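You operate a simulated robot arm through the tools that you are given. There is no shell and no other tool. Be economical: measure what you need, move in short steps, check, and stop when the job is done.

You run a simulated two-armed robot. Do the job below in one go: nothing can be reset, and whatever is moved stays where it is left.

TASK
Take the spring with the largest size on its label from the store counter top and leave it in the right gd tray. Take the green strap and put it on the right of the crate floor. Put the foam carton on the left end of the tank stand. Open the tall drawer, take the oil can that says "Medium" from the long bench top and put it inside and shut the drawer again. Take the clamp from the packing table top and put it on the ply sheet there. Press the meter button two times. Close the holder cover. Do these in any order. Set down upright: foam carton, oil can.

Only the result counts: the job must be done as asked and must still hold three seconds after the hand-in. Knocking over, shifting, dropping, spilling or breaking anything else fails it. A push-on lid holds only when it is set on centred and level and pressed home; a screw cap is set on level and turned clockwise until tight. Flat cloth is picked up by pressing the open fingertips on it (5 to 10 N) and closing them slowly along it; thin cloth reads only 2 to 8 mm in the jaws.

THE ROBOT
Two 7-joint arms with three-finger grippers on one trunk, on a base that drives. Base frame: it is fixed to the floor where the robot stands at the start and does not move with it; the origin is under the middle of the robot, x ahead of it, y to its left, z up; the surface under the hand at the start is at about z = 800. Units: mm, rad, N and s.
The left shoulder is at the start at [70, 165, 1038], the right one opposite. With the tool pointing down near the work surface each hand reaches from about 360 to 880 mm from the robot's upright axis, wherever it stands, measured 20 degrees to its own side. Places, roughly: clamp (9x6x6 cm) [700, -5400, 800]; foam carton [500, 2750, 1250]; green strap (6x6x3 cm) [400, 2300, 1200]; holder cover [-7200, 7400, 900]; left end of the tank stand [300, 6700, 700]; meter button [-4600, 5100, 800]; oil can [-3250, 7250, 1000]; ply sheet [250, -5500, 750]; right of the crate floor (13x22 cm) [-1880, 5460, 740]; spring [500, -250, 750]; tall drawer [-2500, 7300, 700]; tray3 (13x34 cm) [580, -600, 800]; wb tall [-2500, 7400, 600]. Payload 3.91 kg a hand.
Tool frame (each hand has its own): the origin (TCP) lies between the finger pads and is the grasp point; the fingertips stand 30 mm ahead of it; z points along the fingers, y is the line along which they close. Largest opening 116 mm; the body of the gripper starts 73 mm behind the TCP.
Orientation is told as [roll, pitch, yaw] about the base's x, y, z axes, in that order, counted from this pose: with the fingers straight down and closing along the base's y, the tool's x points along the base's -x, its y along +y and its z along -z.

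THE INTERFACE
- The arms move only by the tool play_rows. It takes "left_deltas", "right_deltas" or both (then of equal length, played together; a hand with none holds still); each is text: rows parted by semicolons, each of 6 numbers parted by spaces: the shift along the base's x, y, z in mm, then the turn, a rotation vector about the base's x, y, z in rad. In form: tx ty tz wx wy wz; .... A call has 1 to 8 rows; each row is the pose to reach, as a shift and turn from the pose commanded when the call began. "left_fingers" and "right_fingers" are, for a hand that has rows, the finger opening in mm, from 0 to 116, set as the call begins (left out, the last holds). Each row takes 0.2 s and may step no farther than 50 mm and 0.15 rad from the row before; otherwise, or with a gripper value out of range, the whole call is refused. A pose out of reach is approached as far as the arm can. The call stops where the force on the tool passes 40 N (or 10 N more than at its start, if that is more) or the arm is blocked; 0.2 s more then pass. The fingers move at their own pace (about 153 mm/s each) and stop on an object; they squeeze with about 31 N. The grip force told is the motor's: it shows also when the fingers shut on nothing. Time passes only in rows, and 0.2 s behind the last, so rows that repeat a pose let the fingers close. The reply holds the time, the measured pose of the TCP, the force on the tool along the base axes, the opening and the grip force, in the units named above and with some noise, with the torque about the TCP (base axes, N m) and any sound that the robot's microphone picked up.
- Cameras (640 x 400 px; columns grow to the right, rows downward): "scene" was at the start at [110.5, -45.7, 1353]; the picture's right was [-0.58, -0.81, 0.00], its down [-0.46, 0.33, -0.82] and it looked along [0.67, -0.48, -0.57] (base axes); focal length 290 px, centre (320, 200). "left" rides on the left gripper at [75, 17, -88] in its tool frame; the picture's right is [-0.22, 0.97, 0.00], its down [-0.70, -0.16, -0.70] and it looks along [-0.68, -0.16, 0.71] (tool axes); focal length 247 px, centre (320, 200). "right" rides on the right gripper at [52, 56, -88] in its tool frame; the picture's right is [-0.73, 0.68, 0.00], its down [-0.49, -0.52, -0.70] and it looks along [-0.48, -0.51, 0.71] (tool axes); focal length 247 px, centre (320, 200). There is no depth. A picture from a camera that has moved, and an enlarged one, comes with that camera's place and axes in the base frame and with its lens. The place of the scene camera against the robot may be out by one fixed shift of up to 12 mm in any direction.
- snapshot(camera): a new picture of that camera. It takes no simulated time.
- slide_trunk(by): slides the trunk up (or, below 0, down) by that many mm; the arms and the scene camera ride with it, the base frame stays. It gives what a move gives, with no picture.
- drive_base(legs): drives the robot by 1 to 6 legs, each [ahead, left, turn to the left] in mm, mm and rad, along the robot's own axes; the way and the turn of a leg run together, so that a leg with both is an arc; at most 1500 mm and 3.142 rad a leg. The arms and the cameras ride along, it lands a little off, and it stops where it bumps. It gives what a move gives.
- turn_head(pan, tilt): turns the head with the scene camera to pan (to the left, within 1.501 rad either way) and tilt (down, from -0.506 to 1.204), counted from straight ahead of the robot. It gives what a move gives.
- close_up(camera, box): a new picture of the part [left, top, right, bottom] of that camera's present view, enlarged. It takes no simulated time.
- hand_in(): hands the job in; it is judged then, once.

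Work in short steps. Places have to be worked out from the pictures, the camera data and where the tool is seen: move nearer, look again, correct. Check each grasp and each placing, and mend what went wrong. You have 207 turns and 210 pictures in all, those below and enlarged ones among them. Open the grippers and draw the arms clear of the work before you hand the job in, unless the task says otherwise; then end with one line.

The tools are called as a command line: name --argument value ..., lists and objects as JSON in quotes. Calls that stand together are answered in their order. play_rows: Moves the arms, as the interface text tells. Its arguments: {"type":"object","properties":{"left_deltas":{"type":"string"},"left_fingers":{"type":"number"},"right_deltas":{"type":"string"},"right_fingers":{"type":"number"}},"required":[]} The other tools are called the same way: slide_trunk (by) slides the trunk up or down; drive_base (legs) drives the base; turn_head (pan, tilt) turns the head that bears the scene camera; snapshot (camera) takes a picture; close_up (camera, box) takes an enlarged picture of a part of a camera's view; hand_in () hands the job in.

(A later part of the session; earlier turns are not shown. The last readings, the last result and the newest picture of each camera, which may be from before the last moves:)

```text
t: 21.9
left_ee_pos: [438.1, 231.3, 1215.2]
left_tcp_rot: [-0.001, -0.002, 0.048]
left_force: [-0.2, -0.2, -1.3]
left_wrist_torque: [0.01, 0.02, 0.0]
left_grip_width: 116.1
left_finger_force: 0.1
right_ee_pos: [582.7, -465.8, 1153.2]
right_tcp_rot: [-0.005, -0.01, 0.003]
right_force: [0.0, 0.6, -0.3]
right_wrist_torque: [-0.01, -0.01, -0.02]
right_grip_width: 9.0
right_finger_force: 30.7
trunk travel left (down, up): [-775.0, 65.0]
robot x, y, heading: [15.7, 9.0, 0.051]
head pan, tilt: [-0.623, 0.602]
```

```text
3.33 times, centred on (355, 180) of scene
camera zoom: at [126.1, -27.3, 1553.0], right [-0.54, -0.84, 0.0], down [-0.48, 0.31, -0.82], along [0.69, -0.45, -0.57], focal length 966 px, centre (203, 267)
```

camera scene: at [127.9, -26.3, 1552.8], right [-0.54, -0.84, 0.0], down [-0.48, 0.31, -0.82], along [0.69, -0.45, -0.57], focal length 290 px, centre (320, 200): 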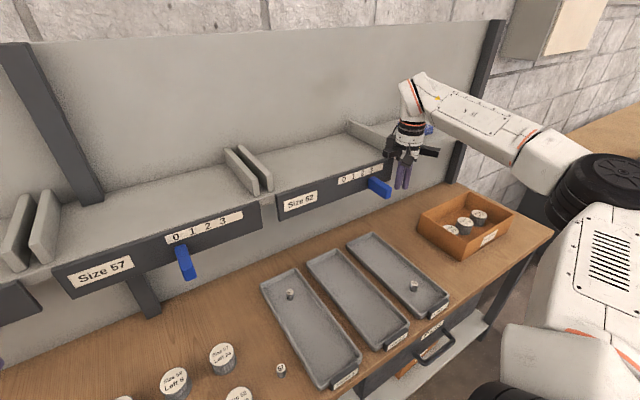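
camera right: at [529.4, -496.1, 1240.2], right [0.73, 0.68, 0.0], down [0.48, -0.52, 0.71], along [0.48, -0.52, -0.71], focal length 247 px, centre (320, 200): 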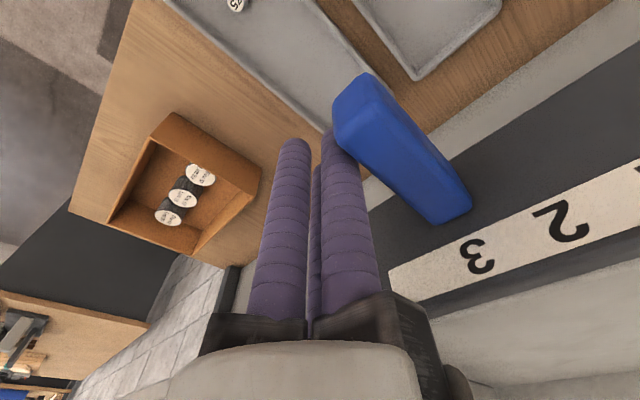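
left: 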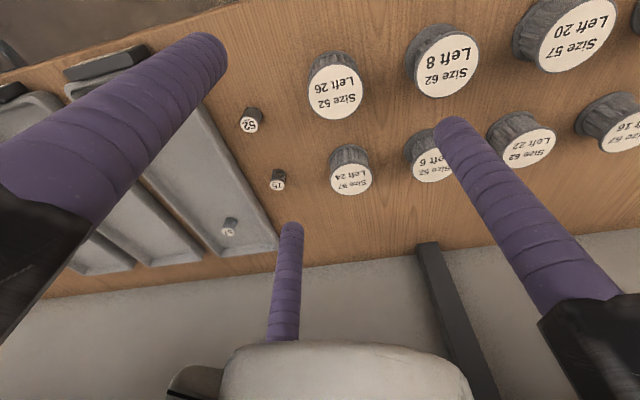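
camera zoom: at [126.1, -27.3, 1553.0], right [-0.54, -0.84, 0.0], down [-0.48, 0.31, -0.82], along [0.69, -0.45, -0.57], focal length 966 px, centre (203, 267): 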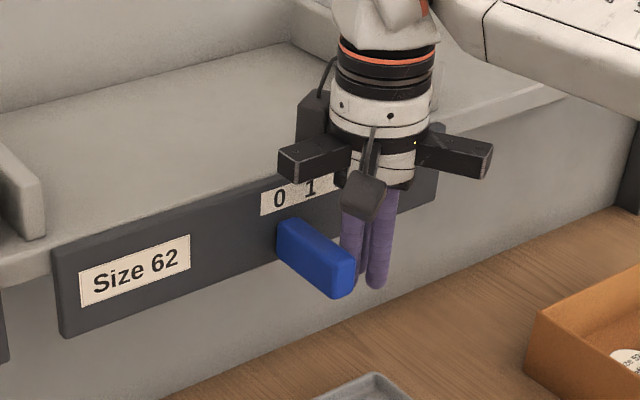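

play_rows --right_deltas "0 2 0 0 0 0;0 4 0 0 0 0;0 6 0 0 0 0"

close_up --camera "scene" --box '[260, 120, 450, 240]'

close_up --camera "scene" --box '[100, 180, 290, 300]'

```text
t: 22.7
left_ee_pos: [438.1, 229.6, 1216.1]
left_tcp_rot: [0.0, -0.001, 0.047]
left_force: [-0.6, 0.7, 0.7]
left_wrist_torque: [-0.04, 0.02, 0.03]
left_grip_width: 116.0
left_finger_force: 0.0
right_ee_pos: [582.9, -459.6, 1150.6]
right_tcp_rot: [-0.006, -0.009, 0.002]
right_force: [0.2, 0.6, 0.8]
right_wrist_torque: [-0.02, 0.02, -0.01]
right_grip_width: 8.9
right_finger_force: 30.7
trunk travel left (down, up): [-775.0, 65.0]
robot x, y, heading: [11.9, 12.2, 0.05]
head pan, tilt: [-0.623, 0.602]
```

```text
3.33 times, centred on (355, 180) of scene
camera zoom: at [126.2, -27.7, 1553.0], right [-0.54, -0.84, 0.0], down [-0.48, 0.31, -0.82], along [0.69, -0.45, -0.57], focal length 966 px, centre (203, 267)
```

zoom: 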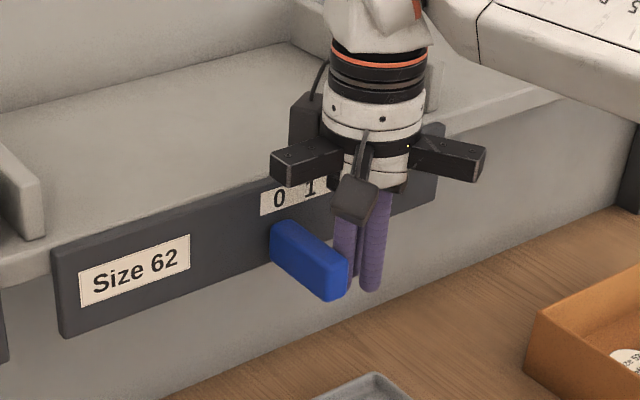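

```text
3.33 times, centred on (195, 240) of scene
camera zoom: at [126.2, -27.7, 1553.0], right [-0.54, -0.84, 0.0], down [-0.48, 0.31, -0.82], along [0.69, -0.45, -0.57], focal length 966 px, centre (737, 67)
```

zoom: 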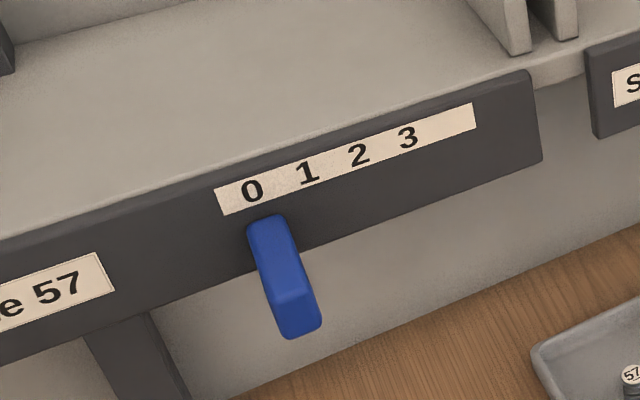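

play_rows --right_deltas "0 1.5 0 0 0 0;0 3 0 0 0 0;0 4 0 0 0 0"

close_up --camera "scene" --box '[260, 120, 450, 240]'

```text
t: 23.5
left_ee_pos: [437.6, 228.7, 1216.5]
left_tcp_rot: [0.001, -0.002, 0.046]
left_force: [0.2, -0.3, 0.5]
left_wrist_torque: [0.01, 0.0, -0.02]
left_grip_width: 115.9
left_finger_force: 0.1
right_ee_pos: [583.2, -459.0, 1150.8]
right_tcp_rot: [-0.003, -0.01, 0.001]
right_force: [1.8, -12.4, 3.9]
right_wrist_torque: [0.2, 0.02, -0.03]
right_grip_width: 8.7
right_finger_force: 30.9
trunk travel left (down, up): [-775.0, 65.0]
robot x, y, heading: [11.5, 10.2, 0.048]
head pan, tilt: [-0.623, 0.602]
```

```text
3.33 times, centred on (355, 180) of scene
camera zoom: at [126.0, -30.3, 1553.0], right [-0.54, -0.84, 0.0], down [-0.48, 0.31, -0.82], along [0.69, -0.45, -0.57], focal length 966 px, centre (203, 267)
```

zoom: 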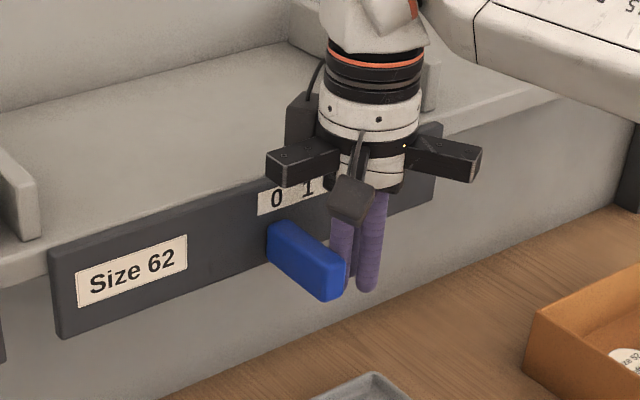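

The end stop is felt, so the slider is back at 0. I withdraw and draw both hands in.

play_rows --right_deltas "0 -15 0 0 0 0;-40 -20 0 0 0 0;-85 -25 0 0 0 0;-130 -25 0 0 0 0;-170 -10 0 0 0 0;-200 20 0 0 0 0;-220 50 0 0 0 0" --left_deltas "-10 0 0 0 0 0;-20 0 0 0 0 0;-30 0 0 0 0 0;-40 0 0 0 0 0;-50 0 0 0 0 0;-60 0 0 0 0 0;-70 0 0 0 0 0"

snapshot --camera "scene"

```text
t: 25.1
left_ee_pos: [367.1, 230.0, 1216.0]
left_tcp_rot: [0.0, -0.002, 0.048]
left_force: [-0.3, -0.8, 0.0]
left_wrist_torque: [0.0, 0.01, -0.01]
left_grip_width: 116.2
left_finger_force: 0.1
right_ee_pos: [364.0, -407.1, 1153.0]
right_tcp_rot: [-0.005, -0.009, 0.002]
right_force: [0.5, 0.1, 0.7]
right_wrist_torque: [0.03, 0.02, 0.0]
right_grip_width: 9.1
right_finger_force: 30.6
trunk travel left (down, up): [-775.0, 65.0]
robot x, y, heading: [13.0, 12.3, 0.049]
head pan, tilt: [-0.623, 0.602]
```

```text
168 pictures are left
camera scene: at [125.5, -26.8, 1553.1], right [-0.54, -0.84, 0.0], down [-0.48, 0.31, -0.82], along [0.69, -0.45, -0.57], focal length 290 px, centre (320, 200)
```

scene: 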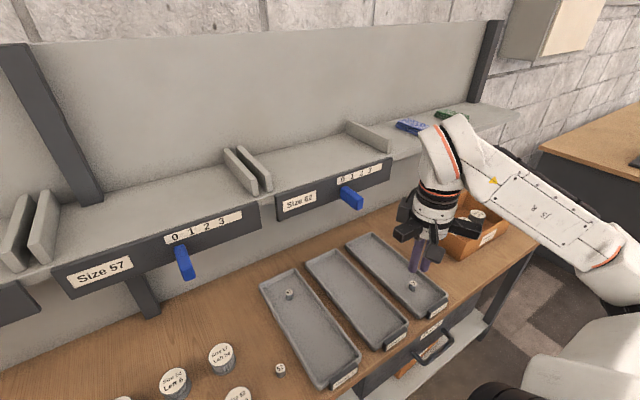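

Everything on the counter is in order. Now I look right and left to plan the driving.

turn_head --pan -1.5 --tilt 0.35

snapshot --camera "scene"

turn_head --pan 1.5 --tilt 0.35

snapshot --camera "scene"

```text
t: 26.3
left_ee_pos: [366.7, 230.0, 1215.6]
left_tcp_rot: [-0.001, 0.001, 0.049]
left_force: [0.4, -0.9, -0.5]
left_wrist_torque: [-0.02, 0.02, -0.03]
left_grip_width: 116.3
left_finger_force: 0.0
right_ee_pos: [364.2, -406.8, 1152.6]
right_tcp_rot: [-0.005, -0.008, 0.001]
right_force: [-0.2, 0.0, -0.4]
right_wrist_torque: [0.01, 0.05, 0.02]
right_grip_width: 9.1
right_finger_force: 30.8
trunk travel left (down, up): [-775.0, 65.0]
robot x, y, heading: [11.4, 14.5, 0.043]
head pan, tilt: [-1.499, 0.351]
```

```text
167 pictures are left
camera scene: at [63.0, -72.0, 1575.9], right [-0.99, -0.12, 0.0], down [-0.04, 0.34, -0.94], along [0.11, -0.93, -0.34], focal length 290 px, centre (320, 200)
```

scene: 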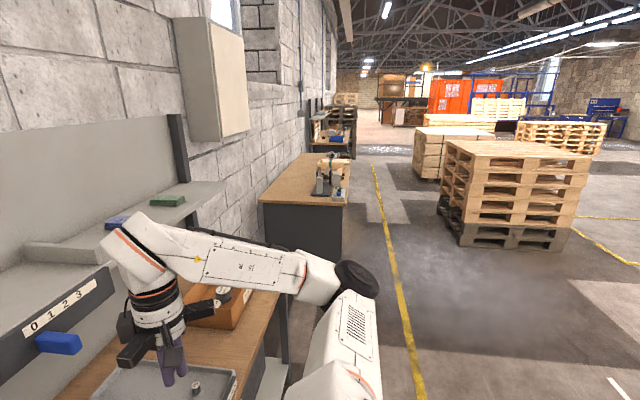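

```text
t: 28.9
left_ee_pos: [367.3, 230.7, 1216.6]
left_tcp_rot: [0.0, -0.002, 0.048]
left_force: [0.5, -0.1, 0.3]
left_wrist_torque: [0.0, 0.02, -0.02]
left_grip_width: 115.9
left_finger_force: 0.1
right_ee_pos: [366.0, -406.9, 1153.1]
right_tcp_rot: [-0.006, -0.009, 0.002]
right_force: [-0.9, -0.8, -0.1]
right_wrist_torque: [0.0, -0.01, 0.0]
right_grip_width: 9.1
right_finger_force: 30.4
trunk travel left (down, up): [-775.0, 65.0]
robot x, y, heading: [11.7, 12.4, 0.048]
head pan, tilt: [1.499, 0.351]
```

```text
166 pictures are left
camera scene: at [54.1, 113.5, 1575.9], right [1.0, -0.02, 0.0], down [-0.01, -0.34, -0.94], along [0.02, 0.94, -0.34], focal length 290 px, centre (320, 200)
```

scene: 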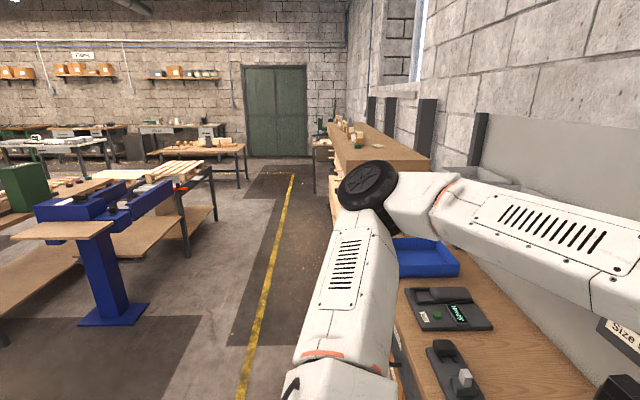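

Both lanes are clear around x≈-400. I back off and strafe right towards the packing table with the trunk raised.

drive_base --legs '[[-430, 0, -0.048], [0, -1400, 0], [0, -1400, 0]]'

turn_head --pan -1.2 --tilt 0.4

snapshot --camera "scene"

```text
t: 44.6
left_ee_pos: [-74.1, -2586.1, 1215.6]
left_tcp_rot: [0.0, -0.001, -0.024]
left_force: [-0.4, 0.1, 0.3]
left_wrist_torque: [-0.01, -0.02, 0.02]
left_grip_width: 116.0
left_finger_force: 0.0
right_ee_pos: [-121.3, -3221.6, 1150.6]
right_tcp_rot: [-0.004, -0.01, -0.069]
right_force: [-1.0, -0.3, -0.9]
right_wrist_torque: [0.02, -0.01, -0.01]
right_grip_width: 9.1
right_finger_force: 30.9
trunk travel left (down, up): [-775.0, 65.0]
robot x, y, heading: [-442.4, -2782.2, -0.023]
head pan, tilt: [1.499, 0.351]
```

```text
t: 47.0
left_ee_pos: [-73.8, -2587.1, 1215.0]
left_tcp_rot: [-0.001, -0.003, -0.024]
left_force: [-0.2, -0.3, -0.4]
left_wrist_torque: [0.03, -0.01, 0.03]
left_grip_width: 116.1
left_finger_force: 0.0
right_ee_pos: [-122.4, -3221.7, 1152.0]
right_tcp_rot: [-0.004, -0.009, -0.07]
right_force: [-0.5, 0.7, -0.3]
right_wrist_torque: [0.0, -0.02, -0.01]
right_grip_width: 9.4
right_finger_force: 30.5
trunk travel left (down, up): [-775.0, 65.0]
robot x, y, heading: [-444.0, -2779.5, -0.025]
head pan, tilt: [-1.201, 0.4]
```

```text
165 pictures are left
camera scene: at [-372.4, -2861.0, 1571.4], right [-0.94, -0.34, 0.0], down [-0.13, 0.37, -0.92], along [0.31, -0.87, -0.39], focal length 290 px, centre (320, 200)
```

scene: 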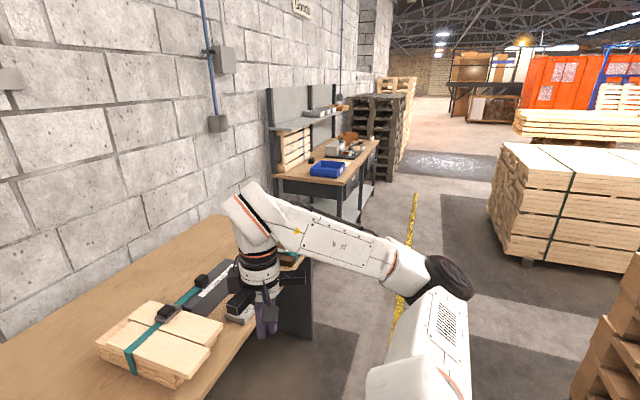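

Lane stays clear and the packing table is ahead. I continue.

drive_base --legs '[[0, -1300, 0.024], [0, -1250, 0]]'

turn_head --pan -0.2 --tilt 0.6

snapshot --camera "scene"

```text
t: 59.5
left_ee_pos: [-84.4, -5129.6, 1215.7]
left_tcp_rot: [-0.002, -0.002, 0.013]
left_force: [-0.9, 0.1, -0.7]
left_wrist_torque: [-0.03, 0.03, -0.03]
left_grip_width: 116.0
left_finger_force: 0.0
right_ee_pos: [-110.0, -5767.0, 1151.8]
right_tcp_rot: [-0.007, -0.009, -0.033]
right_force: [-0.1, -0.4, 0.4]
right_wrist_torque: [-0.04, 0.02, 0.06]
right_grip_width: 8.9
right_finger_force: 31.5
trunk travel left (down, up): [-775.0, 65.0]
robot x, y, heading: [-444.3, -5334.6, 0.017]
head pan, tilt: [-1.201, 0.4]
```

```text
t: 60.8
left_ee_pos: [-86.3, -5131.0, 1215.2]
left_tcp_rot: [-0.001, -0.002, 0.016]
left_force: [0.0, 0.1, 0.2]
left_wrist_torque: [-0.01, -0.01, 0.01]
left_grip_width: 116.2
left_finger_force: 0.1
right_ee_pos: [-110.7, -5767.8, 1152.6]
right_tcp_rot: [-0.005, -0.008, -0.034]
right_force: [-0.6, 0.0, -1.1]
right_wrist_torque: [-0.01, 0.04, -0.03]
right_grip_width: 8.7
right_finger_force: 31.7
trunk travel left (down, up): [-775.0, 65.0]
robot x, y, heading: [-442.5, -5338.3, 0.013]
head pan, tilt: [-0.201, 0.6]
```

```text
164 pictures are left
camera scene: at [-321.0, -5346.7, 1553.1], right [-0.19, -0.98, 0.0], down [-0.55, 0.11, -0.83], along [0.81, -0.15, -0.56], focal length 290 px, centre (320, 200)
```

scene: 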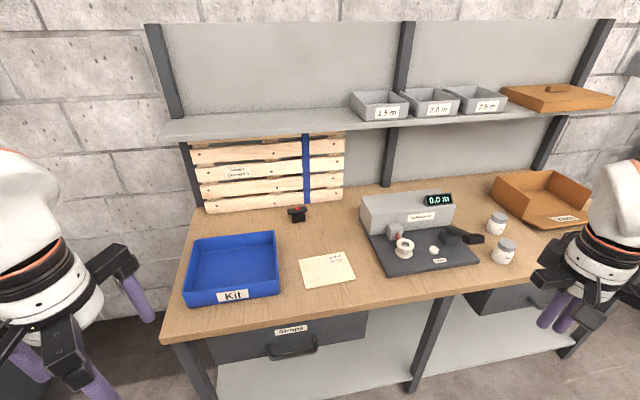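

The clamp is the small black and red piece near (654,-5433), and the ply sheet is near (354,-5494). I lower the trunk by 200 and use the second height to triangulate the shelf edge and the clamp.

close_up --camera "scene" --box '[150, 110, 390, 310]'

slide_trunk --by -200

snapshot --camera "scene"

close_up --camera "scene" --box '[150, 50, 390, 250]'

```text
2.00 times, centred on (270, 210) of scene
camera zoom: at [-321.0, -5346.7, 1553.1], right [-0.19, -0.98, 0.0], down [-0.55, 0.11, -0.83], along [0.81, -0.15, -0.56], focal length 579 px, centre (420, 180)
```

zoom: 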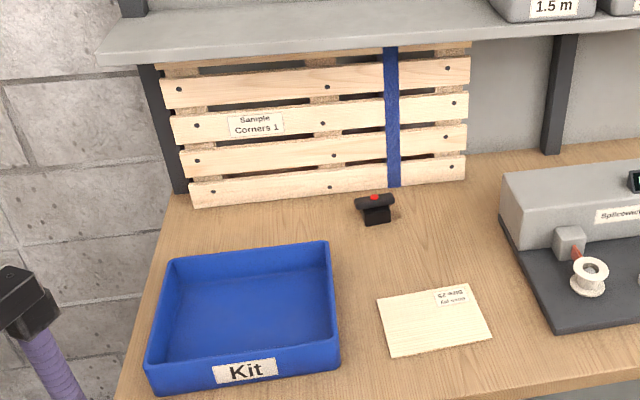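

```text
t: 62.9
left_ee_pos: [-85.3, -5130.7, 1014.9]
left_tcp_rot: [0.0, -0.003, 0.014]
left_force: [-0.2, -0.2, -0.3]
left_wrist_torque: [-0.01, 0.0, 0.02]
left_grip_width: 116.0
left_finger_force: 0.0
right_ee_pos: [-109.3, -5767.5, 952.2]
right_tcp_rot: [-0.004, -0.01, -0.033]
right_force: [-0.1, 0.7, -0.2]
right_wrist_torque: [-0.01, 0.02, -0.04]
right_grip_width: 9.0
right_finger_force: 31.3
trunk travel left (down, up): [-575.0, 265.0]
robot x, y, heading: [-444.6, -5337.3, 0.01]
head pan, tilt: [-0.201, 0.6]
```

```text
162 pictures are left
camera scene: at [-321.2, -5346.4, 1353.2], right [-0.19, -0.98, 0.0], down [-0.56, 0.11, -0.83], along [0.81, -0.15, -0.56], focal length 290 px, centre (320, 200)
```

scene: 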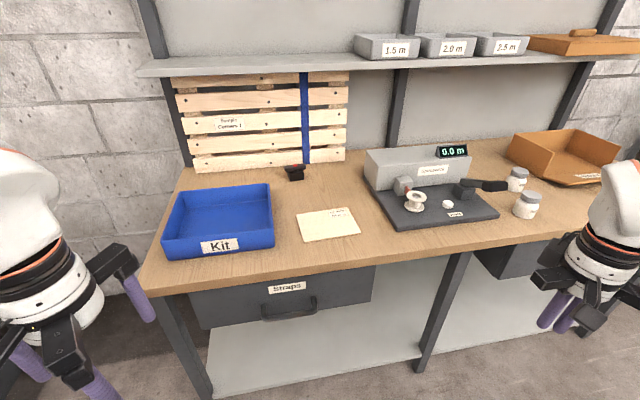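

```text
2.00 times, centred on (270, 150) of scene
camera zoom: at [-321.2, -5346.4, 1353.2], right [-0.19, -0.98, 0.0], down [-0.56, 0.11, -0.83], along [0.81, -0.15, -0.56], focal length 579 px, centre (420, 300)
```

zoom: 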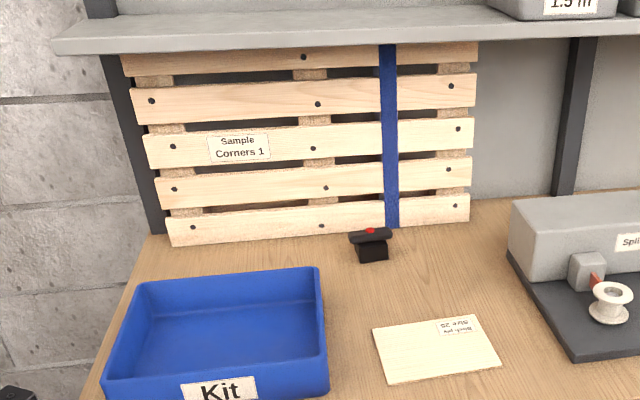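

Triangulation gives the table at z≈800, the ply at (360,-5496), the clamp near (640,-5433), and the shelf's front edge at x≈675, z≈1170. I raise the right hand for clearance and drive closer.

play_rows --right_deltas "0 0 45 0 0 0;0 0 90 0 0 0;0 0 120 0 0 0"

drive_base --legs '[[0, -265, -0.01], [290, 0, 0]]'

turn_head --pan 0.25 --tilt 0.7

snapshot --camera "scene"

snapshot --camera "left"

```text
t: 63.7
left_ee_pos: [-86.5, -5131.8, 1016.2]
left_tcp_rot: [0.0, -0.004, 0.015]
left_force: [-0.4, -0.3, -0.2]
left_wrist_torque: [0.05, -0.01, 0.03]
left_grip_width: 115.9
left_finger_force: 0.0
right_ee_pos: [-121.6, -5777.4, 1076.5]
right_tcp_rot: [0.054, -0.14, -0.042]
right_force: [-0.6, 0.4, 1.0]
right_wrist_torque: [-0.07, 0.03, -0.02]
right_grip_width: 9.1
right_finger_force: 30.9
right hand out of reach, approached as far as the arm can: row 3
trunk travel left (down, up): [-575.0, 265.0]
robot x, y, heading: [-445.7, -5334.9, 0.014]
head pan, tilt: [-0.201, 0.6]
```

```text
t: 67.2
left_ee_pos: [208.1, -5397.9, 1015.2]
left_tcp_rot: [0.0, -0.002, 0.007]
left_force: [0.0, -0.2, -0.4]
left_wrist_torque: [0.03, 0.03, 0.01]
left_grip_width: 116.1
left_finger_force: 0.0
right_ee_pos: [173.0, -6042.4, 1053.5]
right_tcp_rot: [-0.004, -0.012, -0.038]
right_force: [0.0, 0.3, 0.0]
right_wrist_torque: [0.02, -0.01, -0.01]
right_grip_width: 8.9
right_finger_force: 31.0
trunk travel left (down, up): [-575.0, 265.0]
robot x, y, heading: [-155.8, -5605.0, 0.003]
head pan, tilt: [-0.201, 0.6]
```

```text
t: 68.1
left_ee_pos: [207.6, -5399.7, 1015.3]
left_tcp_rot: [-0.001, -0.001, 0.006]
left_force: [0.4, 0.1, -0.1]
left_wrist_torque: [-0.01, 0.01, -0.01]
left_grip_width: 115.9
left_finger_force: 0.0
right_ee_pos: [172.7, -6042.6, 1053.1]
right_tcp_rot: [-0.003, -0.013, -0.041]
right_force: [-0.4, -0.6, 0.1]
right_wrist_torque: [-0.04, 0.0, 0.01]
right_grip_width: 9.0
right_finger_force: 31.0
trunk travel left (down, up): [-575.0, 265.0]
robot x, y, heading: [-154.0, -5600.4, 0.007]
head pan, tilt: [0.25, 0.7]
```

```text
160 pictures are left
camera scene: at [-33.8, -5575.1, 1344.5], right [0.25, -0.97, 0.0], down [-0.62, -0.16, -0.77], along [0.74, 0.19, -0.64], focal length 290 px, centre (320, 200)
```

scene: 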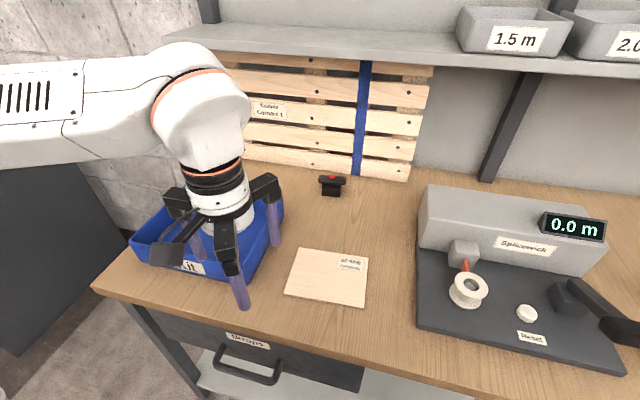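

```text
159 pictures are left
camera left: at [132.7, -5383.1, 1104.8], right [0.22, 0.98, 0.0], down [0.7, -0.15, 0.7], along [0.68, -0.15, -0.71], focal length 247 px, centre (320, 200)
```

left: 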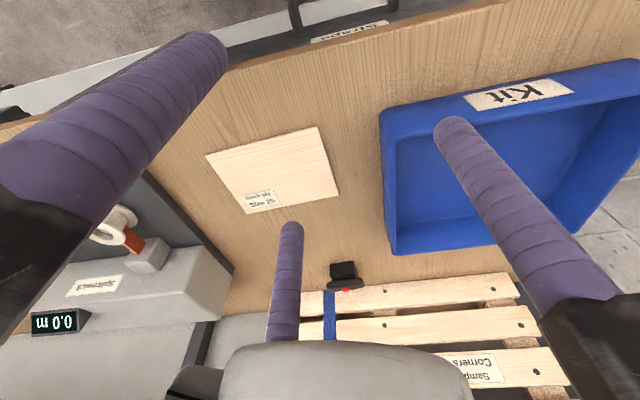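

The clamp's base is about (645,-5440) and the ply centre is (350,-5500). I bring the left hand towards the clamp, tilted 0.3 rad so the wrist stays clear of the shelf.

play_rows --left_deltas "45 -5 -6 0 -0.04 0;90 -10 -12 0 -0.08 0;135 -15 -18 0 -0.12 0;180 -21 -24 0 -0.16 0;225 -26 -30 0 -0.2 0;270 -31 -36 0 -0.24 0;315 -36 -42 0 -0.28 0;355 -41 -50 0 -0.3 0"

snapshot --camera "left"

snapshot --camera "scene"

```text
t: 69.9
left_ee_pos: [561.5, -5441.7, 963.2]
left_tcp_rot: [-0.002, -0.302, 0.007]
left_force: [0.1, 0.3, -0.1]
left_wrist_torque: [-0.02, -0.02, 0.03]
left_grip_width: 116.1
left_finger_force: 0.2
right_ee_pos: [174.6, -6043.3, 1053.8]
right_tcp_rot: [-0.001, -0.012, -0.038]
right_force: [0.6, -0.6, 0.2]
right_wrist_torque: [0.02, 0.02, 0.02]
right_grip_width: 9.1
right_finger_force: 30.9
trunk travel left (down, up): [-575.0, 265.0]
robot x, y, heading: [-155.1, -5602.6, 0.007]
head pan, tilt: [0.25, 0.7]
```

```text
158 pictures are left
camera left: at [464.1, -5426.2, 1026.8], right [0.21, 0.98, 0.06], down [0.46, -0.16, 0.88], along [0.86, -0.15, -0.48], focal length 247 px, centre (320, 200)
```

left: 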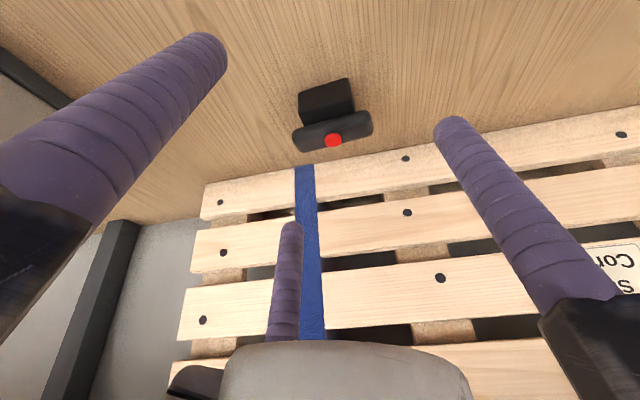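

```text
157 pictures are left
camera scene: at [-32.1, -5575.6, 1344.3], right [0.25, -0.97, 0.0], down [-0.62, -0.16, -0.76], along [0.74, 0.19, -0.65], focal length 290 px, centre (320, 200)
```

scene: 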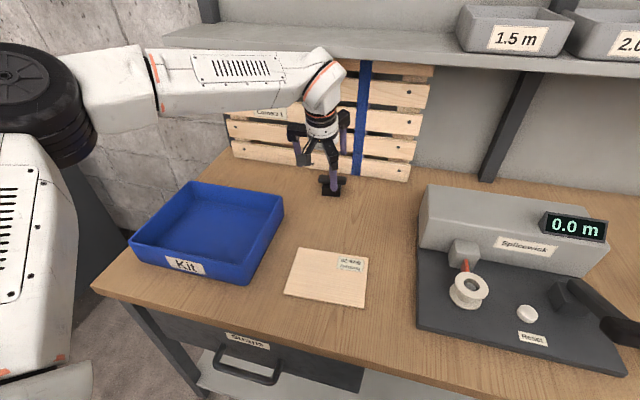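

The clamp's bar is at about (649,-5441,850) with its base front at x≈633, and the pallet behind is at x≈757. I approach along the tilted tool axis with the jaws fully open.

play_rows --left_deltas "40 11 -5 0 0 0;55 12 -45 0 0 0;68 12 -75 0 0 0"

snapshot --camera "left"

close_up --camera "scene" --box '[240, 20, 420, 220]'

```text
t: 70.7
left_ee_pos: [631.6, -5427.9, 888.2]
left_tcp_rot: [-0.004, -0.301, 0.009]
left_force: [0.4, 0.1, -0.2]
left_wrist_torque: [0.03, 0.06, -0.01]
left_grip_width: 115.9
left_finger_force: 0.1
right_ee_pos: [174.0, -6041.7, 1053.0]
right_tcp_rot: [-0.001, -0.009, -0.038]
right_force: [0.7, 0.1, 0.8]
right_wrist_torque: [-0.02, 0.04, 0.02]
right_grip_width: 9.1
right_finger_force: 31.0
trunk travel left (down, up): [-575.0, 265.0]
robot x, y, heading: [-158.0, -5603.3, 0.004]
head pan, tilt: [0.25, 0.7]
```

```text
156 pictures are left
camera left: at [533.7, -5413.8, 951.2], right [0.21, 0.98, 0.06], down [0.46, -0.15, 0.88], along [0.86, -0.15, -0.48], focal length 247 px, centre (320, 200)
```

left: 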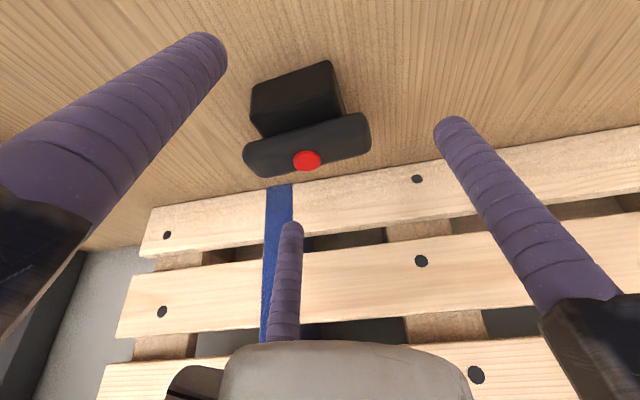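

```text
2.00 times, centred on (330, 120) of scene
camera zoom: at [-32.7, -5575.2, 1344.4], right [0.25, -0.97, 0.0], down [-0.62, -0.16, -0.76], along [0.74, 0.19, -0.64], focal length 579 px, centre (300, 360)
```

zoom: 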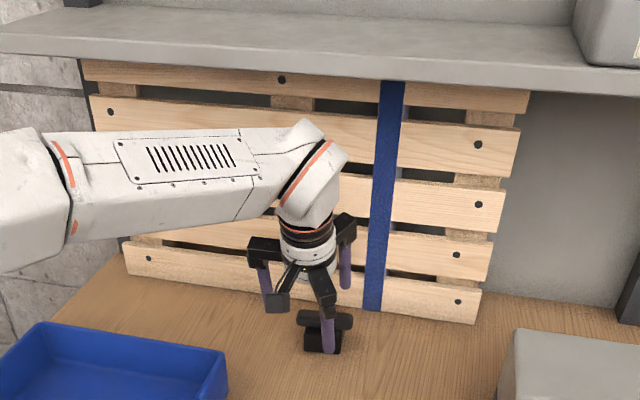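

Jaws straddle the clamp properly and the wrist passes under the shelf. I go down the last 50 mm and close.

play_rows --left_deltas "9 -2 -25 0 0 0;17 -4 -50 0 0 0;17 -4 -50 0 0 0"

play_rows --left_deltas "0 0 0 0 0 0;0 0 0 0 0 0;0 0 0 0 0 0" --left_fingers 0

snapshot --camera "left"

```text
t: 71.5
left_ee_pos: [644.5, -5433.8, 846.0]
left_tcp_rot: [-0.006, -0.308, 0.008]
left_force: [-7.4, 3.0, 26.7]
left_wrist_torque: [-0.77, 1.59, -0.42]
left_grip_width: 114.6
left_finger_force: 0.1
right_ee_pos: [168.8, -6042.9, 1055.6]
right_tcp_rot: [-0.003, -0.017, -0.04]
right_force: [-0.1, 1.1, -0.9]
right_wrist_torque: [0.0, 0.01, -0.02]
right_grip_width: 9.2
right_finger_force: 31.3
trunk travel left (down, up): [-575.0, 265.0]
robot x, y, heading: [-156.7, -5601.2, 0.004]
head pan, tilt: [0.25, 0.7]
```

```text
t: 72.3
left_ee_pos: [646.8, -5432.8, 839.5]
left_tcp_rot: [-0.004, -0.306, 0.007]
left_force: [-0.9, -1.1, 10.0]
left_wrist_torque: [-0.21, 0.01, 0.0]
left_grip_width: 71.4
left_finger_force: 30.7
right_ee_pos: [172.3, -6043.5, 1054.0]
right_tcp_rot: [-0.002, -0.014, -0.038]
right_force: [0.2, 0.3, -0.6]
right_wrist_torque: [0.02, -0.01, -0.01]
right_grip_width: 8.9
right_finger_force: 30.9
trunk travel left (down, up): [-575.0, 265.0]
robot x, y, heading: [-149.9, -5604.1, 0.006]
head pan, tilt: [0.25, 0.7]
```

```text
154 pictures are left
camera left: at [548.1, -5417.6, 903.1], right [0.21, 0.98, 0.07], down [0.46, -0.16, 0.88], along [0.87, -0.15, -0.48], focal length 247 px, centre (320, 200)
```

left: 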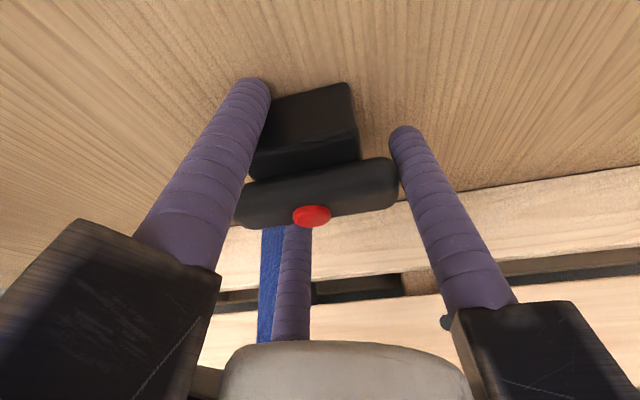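

Gripped at 71 mm. I lift slightly and check it holds.

play_rows --left_deltas "-5 0 15 0 0 0;-10 0 35 0 0 0;-15 0 50 0 0 0;-15 0 50 0 0 0"

snapshot --camera "left"

close_up --camera "scene" --box '[240, 90, 420, 310]'

```text
t: 73.3
left_ee_pos: [632.4, -5431.8, 888.1]
left_tcp_rot: [-0.003, -0.301, 0.006]
left_force: [-0.5, -0.4, -4.1]
left_wrist_torque: [0.01, 0.01, -0.01]
left_grip_width: 71.6
left_finger_force: 30.8
right_ee_pos: [172.8, -6042.6, 1053.9]
right_tcp_rot: [-0.005, -0.013, -0.038]
right_force: [0.6, 0.1, -0.5]
right_wrist_torque: [-0.01, 0.0, 0.0]
right_grip_width: 9.1
right_finger_force: 30.9
trunk travel left (down, up): [-575.0, 265.0]
robot x, y, heading: [-155.2, -5602.8, 0.009]
head pan, tilt: [0.25, 0.7]
```

```text
153 pictures are left
camera left: at [534.5, -5415.8, 951.7], right [0.21, 0.98, 0.06], down [0.46, -0.15, 0.87], along [0.86, -0.15, -0.48], focal length 247 px, centre (320, 200)
```

left: 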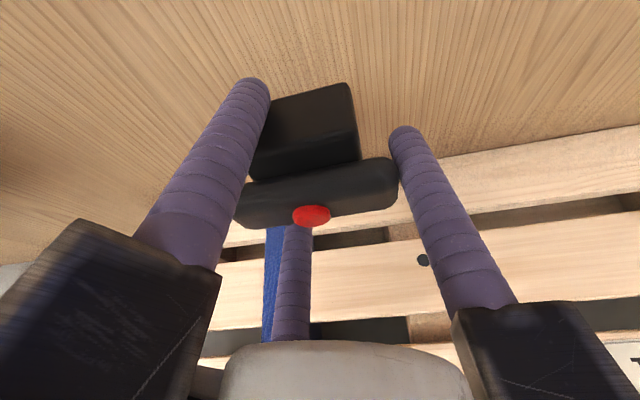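

```text
1.82 times, centred on (330, 200) of scene
camera zoom: at [-33.2, -5574.9, 1344.4], right [0.25, -0.97, 0.0], down [-0.62, -0.16, -0.76], along [0.74, 0.19, -0.64], focal length 527 px, centre (302, 200)
```

zoom: 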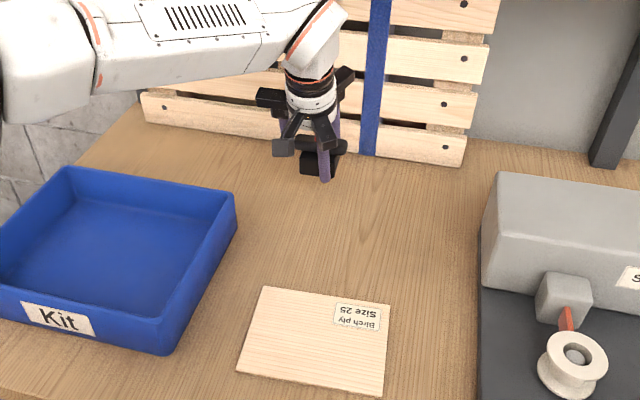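

Clamp is held. I carry it to the ply centre, about (356,-5499), and stop above to check.

play_rows --left_deltas "-40 0 20 0 0 0;-85 -10 30 0 0 0;-130 -20 30 0 0 0;-175 -35 30 0 0 0;-220 -50 30 0 0 0;-262 -60 20 0 0 0;-274 -61 10 0 0 0"

snapshot --camera "left"

snapshot --camera "scene"

```text
t: 74.9
left_ee_pos: [357.8, -5493.7, 900.5]
left_tcp_rot: [-0.002, -0.301, 0.007]
left_force: [-0.2, 0.0, -3.3]
left_wrist_torque: [0.0, -0.03, 0.0]
left_grip_width: 71.2
left_finger_force: 31.2
right_ee_pos: [172.7, -6042.1, 1053.4]
right_tcp_rot: [-0.006, -0.012, -0.04]
right_force: [-0.5, 0.1, 0.3]
right_wrist_torque: [-0.03, 0.01, -0.01]
right_grip_width: 9.2
right_finger_force: 31.3
trunk travel left (down, up): [-575.0, 265.0]
robot x, y, heading: [-150.8, -5606.3, 0.003]
head pan, tilt: [0.25, 0.7]
```

```text
151 pictures are left
camera left: at [260.5, -5477.8, 963.2], right [0.21, 0.98, 0.06], down [0.46, -0.15, 0.88], along [0.86, -0.15, -0.48], focal length 247 px, centre (320, 200)
```

left: 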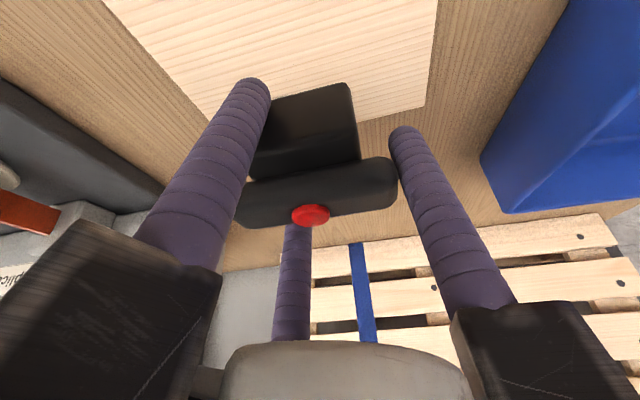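

```text
150 pictures are left
camera scene: at [-33.0, -5574.8, 1344.4], right [0.25, -0.97, 0.0], down [-0.62, -0.16, -0.76], along [0.74, 0.19, -0.64], focal length 290 px, centre (320, 200)
```

scene: 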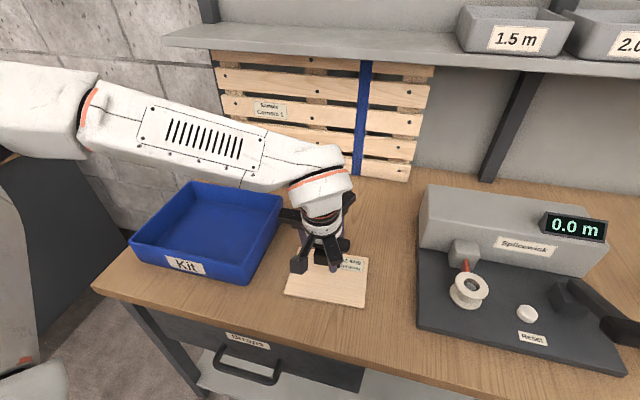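

The ply spans x≈290–400 and y≈-5585 to -5413, so its centre is about (346,-5499). I shift 10 mm back and lower until contact.

play_rows --left_deltas "-10 0 -20 0 0 0;-10 0 -44 0 0 0;-10 0 -48 0 0 0;-10 0 -50 0 0 0;-10 0 -52 0 0 0"

```text
t: 76.1
left_ee_pos: [348.9, -5494.0, 847.5]
left_tcp_rot: [-0.001, -0.301, 0.006]
left_force: [-0.1, -0.4, -3.6]
left_wrist_torque: [0.03, 0.0, 0.0]
left_grip_width: 71.3
left_finger_force: 31.4
right_ee_pos: [172.3, -6041.7, 1053.9]
right_tcp_rot: [-0.001, -0.013, -0.038]
right_force: [-0.1, -1.1, -0.1]
right_wrist_torque: [0.01, 0.05, 0.01]
right_grip_width: 9.1
right_finger_force: 31.5
trunk travel left (down, up): [-575.0, 265.0]
robot x, y, heading: [-156.4, -5605.1, 0.01]
head pan, tilt: [0.25, 0.7]
```

play_rows --left_deltas "0 0 -1.5 0 0 0;0 0 -3 0 0 0;0 0 -4.5 0 0 0"

```text
t: 76.9
left_ee_pos: [350.2, -5493.5, 847.3]
left_tcp_rot: [-0.005, -0.308, 0.005]
left_force: [0.3, 2.1, 21.2]
left_wrist_torque: [-0.13, 0.59, -0.06]
left_grip_width: 71.2
left_finger_force: 30.8
right_ee_pos: [171.6, -6042.1, 1054.7]
right_tcp_rot: [-0.001, -0.014, -0.038]
right_force: [-0.1, 0.2, 0.7]
right_wrist_torque: [0.02, -0.01, 0.0]
right_grip_width: 9.1
right_finger_force: 31.3
trunk travel left (down, up): [-575.0, 265.0]
robot x, y, heading: [-158.1, -5602.6, 0.007]
head pan, tilt: [0.25, 0.7]
```

Contact on the ply. I relieve the pressure, open a little and withdraw along the tool axis.

play_rows --left_deltas "0 0 3 0 0 0;0 0 4 0 0 0;-1 0 7 0 0 0;-10 0 37 0 0 0;-24 0 82 0 0 0;-30 0 110 0 0 0" --left_fingers 92

snapshot --camera "left"

close_up --camera "scene" --box '[220, 150, 440, 330]'

```text
t: 78.3
left_ee_pos: [317.9, -5494.4, 953.3]
left_tcp_rot: [-0.001, -0.301, 0.007]
left_force: [1.0, -1.0, 0.7]
left_wrist_torque: [-0.02, -0.01, 0.04]
left_grip_width: 91.9
left_finger_force: 0.1
right_ee_pos: [172.3, -6041.8, 1054.1]
right_tcp_rot: [-0.004, -0.012, -0.04]
right_force: [0.2, -0.2, 0.7]
right_wrist_torque: [-0.02, -0.01, 0.01]
right_grip_width: 9.0
right_finger_force: 31.2
trunk travel left (down, up): [-575.0, 265.0]
robot x, y, heading: [-153.1, -5599.7, 0.006]
head pan, tilt: [0.25, 0.7]
```

```text
149 pictures are left
camera left: at [220.2, -5479.5, 1016.1], right [0.21, 0.98, 0.07], down [0.46, -0.16, 0.88], along [0.86, -0.15, -0.48], focal length 247 px, centre (320, 200)
```

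left: 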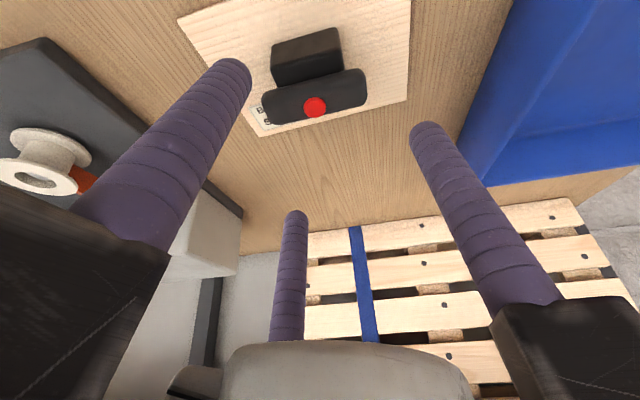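

```text
2.22 times, centred on (330, 240) of scene
camera zoom: at [-34.1, -5575.2, 1344.5], right [0.25, -0.97, 0.0], down [-0.62, -0.16, -0.77], along [0.74, 0.19, -0.64], focal length 644 px, centre (298, 111)
```

zoom: 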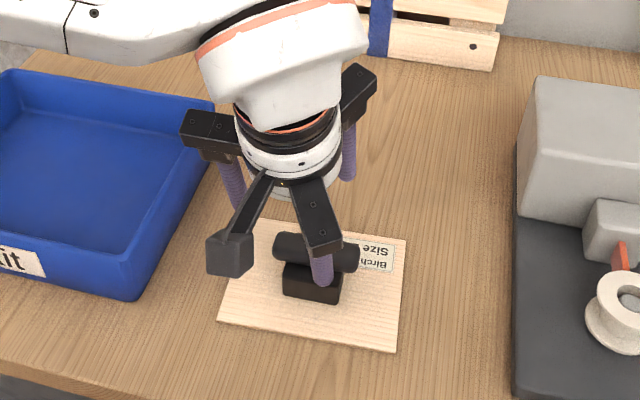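

The clamp rests on the ply. I tuck the left hand, raise the trunk and back off for the drive to the strap and carton.

play_rows --left_deltas "-25 20 30 0 0.08 0;-55 45 55 0 0.16 0;-85 70 63 0 0.24 0;-110 94 63 0 0.3 0"

slide_trunk --by 200

drive_base --legs '[[-290, 0, -0.006], [0, 1450, 0], [0, 1450, 0], [0, 1450, 0], [0, 1400, 0]]'

turn_head --pan 1.2 --tilt 0.3

snapshot --camera "scene"

```text
t: 79.3
left_ee_pos: [207.5, -5398.4, 1017.3]
left_tcp_rot: [-0.002, -0.002, 0.006]
left_force: [-1.0, -0.1, 0.0]
left_wrist_torque: [-0.03, -0.02, -0.04]
left_grip_width: 92.0
left_finger_force: 0.1
right_ee_pos: [172.7, -6041.0, 1055.1]
right_tcp_rot: [-0.003, -0.013, -0.041]
right_force: [0.2, -0.3, -0.3]
right_wrist_torque: [-0.02, -0.02, 0.01]
right_grip_width: 9.2
right_finger_force: 31.1
trunk travel left (down, up): [-575.0, 265.0]
robot x, y, heading: [-157.6, -5600.5, 0.008]
head pan, tilt: [0.25, 0.7]
```

```text
t: 81.5
left_ee_pos: [209.4, -5400.6, 1218.5]
left_tcp_rot: [-0.001, -0.003, 0.009]
left_force: [-0.8, -0.2, -0.4]
left_wrist_torque: [0.0, -0.01, -0.03]
left_grip_width: 92.0
left_finger_force: 0.2
right_ee_pos: [172.8, -6041.9, 1253.3]
right_tcp_rot: [-0.004, -0.012, -0.037]
right_force: [-0.4, 0.3, -1.1]
right_wrist_torque: [-0.01, 0.0, 0.0]
right_grip_width: 9.0
right_finger_force: 31.1
trunk travel left (down, up): [-775.0, 65.0]
robot x, y, heading: [-154.0, -5600.6, 0.006]
head pan, tilt: [0.25, 0.7]
```

```text
t: 110.5
left_ee_pos: [63.7, 325.6, 1217.4]
left_tcp_rot: [0.001, -0.003, -0.029]
left_force: [-0.5, -0.9, -0.4]
left_wrist_torque: [0.02, 0.0, 0.01]
left_grip_width: 92.0
left_finger_force: 0.0
right_ee_pos: [3.0, -315.6, 1254.0]
right_tcp_rot: [-0.002, -0.013, -0.078]
right_force: [0.1, 0.0, 0.4]
right_wrist_torque: [0.04, 0.01, 0.03]
right_grip_width: 8.9
right_finger_force: 30.9
trunk travel left (down, up): [-775.0, 65.0]
robot x, y, heading: [-307.6, 136.2, -0.031]
head pan, tilt: [0.25, 0.7]
```

```text
t: 111.7
left_ee_pos: [63.7, 326.3, 1218.2]
left_tcp_rot: [-0.001, -0.002, -0.03]
left_force: [1.2, 0.3, -0.2]
left_wrist_torque: [-0.01, 0.02, 0.02]
left_grip_width: 92.1
left_finger_force: 0.1
right_ee_pos: [3.9, -314.6, 1253.6]
right_tcp_rot: [-0.004, -0.013, -0.077]
right_force: [1.1, -0.3, 0.6]
right_wrist_torque: [-0.02, -0.01, 0.01]
right_grip_width: 9.1
right_finger_force: 31.2
trunk travel left (down, up): [-775.0, 65.0]
robot x, y, heading: [-306.3, 135.9, -0.032]
head pan, tilt: [1.201, 0.3]
```

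```text
147 pictures are left
camera scene: at [-231.9, 227.2, 1580.6], right [0.92, -0.39, 0.0], down [-0.12, -0.27, -0.96], along [0.37, 0.88, -0.3], focal length 290 px, centre (320, 200)
```

scene: 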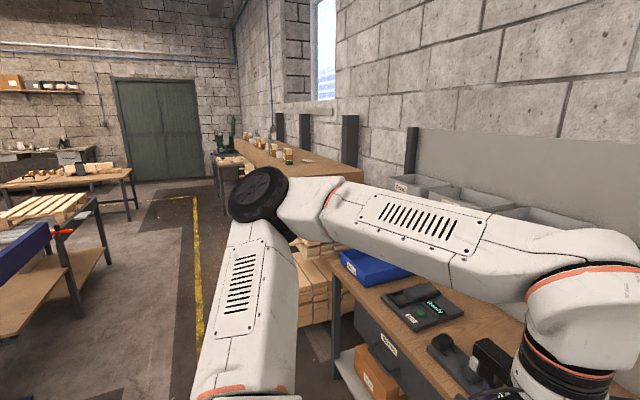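

The high bench with small items is ahead on the left. I continue towards y≈2200 and trim back the x drift.

drive_base --legs '[[-110, 1100, 0.031], [0, 1000, 0]]'

turn_head --pan 0.3 --tilt 0.5

snapshot --camera "scene"

```text
t: 122.2
left_ee_pos: [-25.9, 2459.2, 1218.8]
left_tcp_rot: [-0.001, -0.003, 0.003]
left_force: [0.9, -1.1, 0.2]
left_wrist_torque: [-0.02, -0.01, 0.02]
left_grip_width: 92.0
left_finger_force: 0.0
right_ee_pos: [-63.6, 1816.2, 1253.4]
right_tcp_rot: [-0.002, -0.013, -0.041]
right_force: [0.0, 0.5, -1.3]
right_wrist_torque: [0.01, 0.0, 0.01]
right_grip_width: 9.2
right_finger_force: 31.2
trunk travel left (down, up): [-775.0, 65.0]
robot x, y, heading: [-393.6, 2257.9, -0.001]
head pan, tilt: [1.201, 0.3]
```

```text
t: 123.4
left_ee_pos: [-25.2, 2459.4, 1219.2]
left_tcp_rot: [0.0, -0.001, 0.002]
left_force: [-0.1, -0.7, 0.8]
left_wrist_torque: [-0.01, -0.01, 0.03]
left_grip_width: 92.0
left_finger_force: 0.0
right_ee_pos: [-64.2, 1817.3, 1254.4]
right_tcp_rot: [-0.005, -0.011, -0.043]
right_force: [-0.2, -0.5, 0.2]
right_wrist_torque: [0.01, -0.04, 0.04]
right_grip_width: 9.0
right_finger_force: 31.3
trunk travel left (down, up): [-775.0, 65.0]
robot x, y, heading: [-388.6, 2257.5, 0.004]
head pan, tilt: [0.3, 0.499]
```

```text
146 pictures are left
camera scene: at [-264.5, 2291.0, 1562.2], right [0.3, -0.95, 0.0], down [-0.46, -0.14, -0.88], along [0.84, 0.26, -0.48], focal length 290 px, centre (320, 200)
```

scene: 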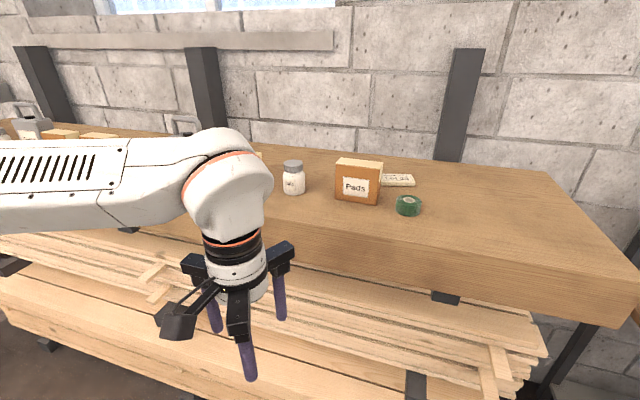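

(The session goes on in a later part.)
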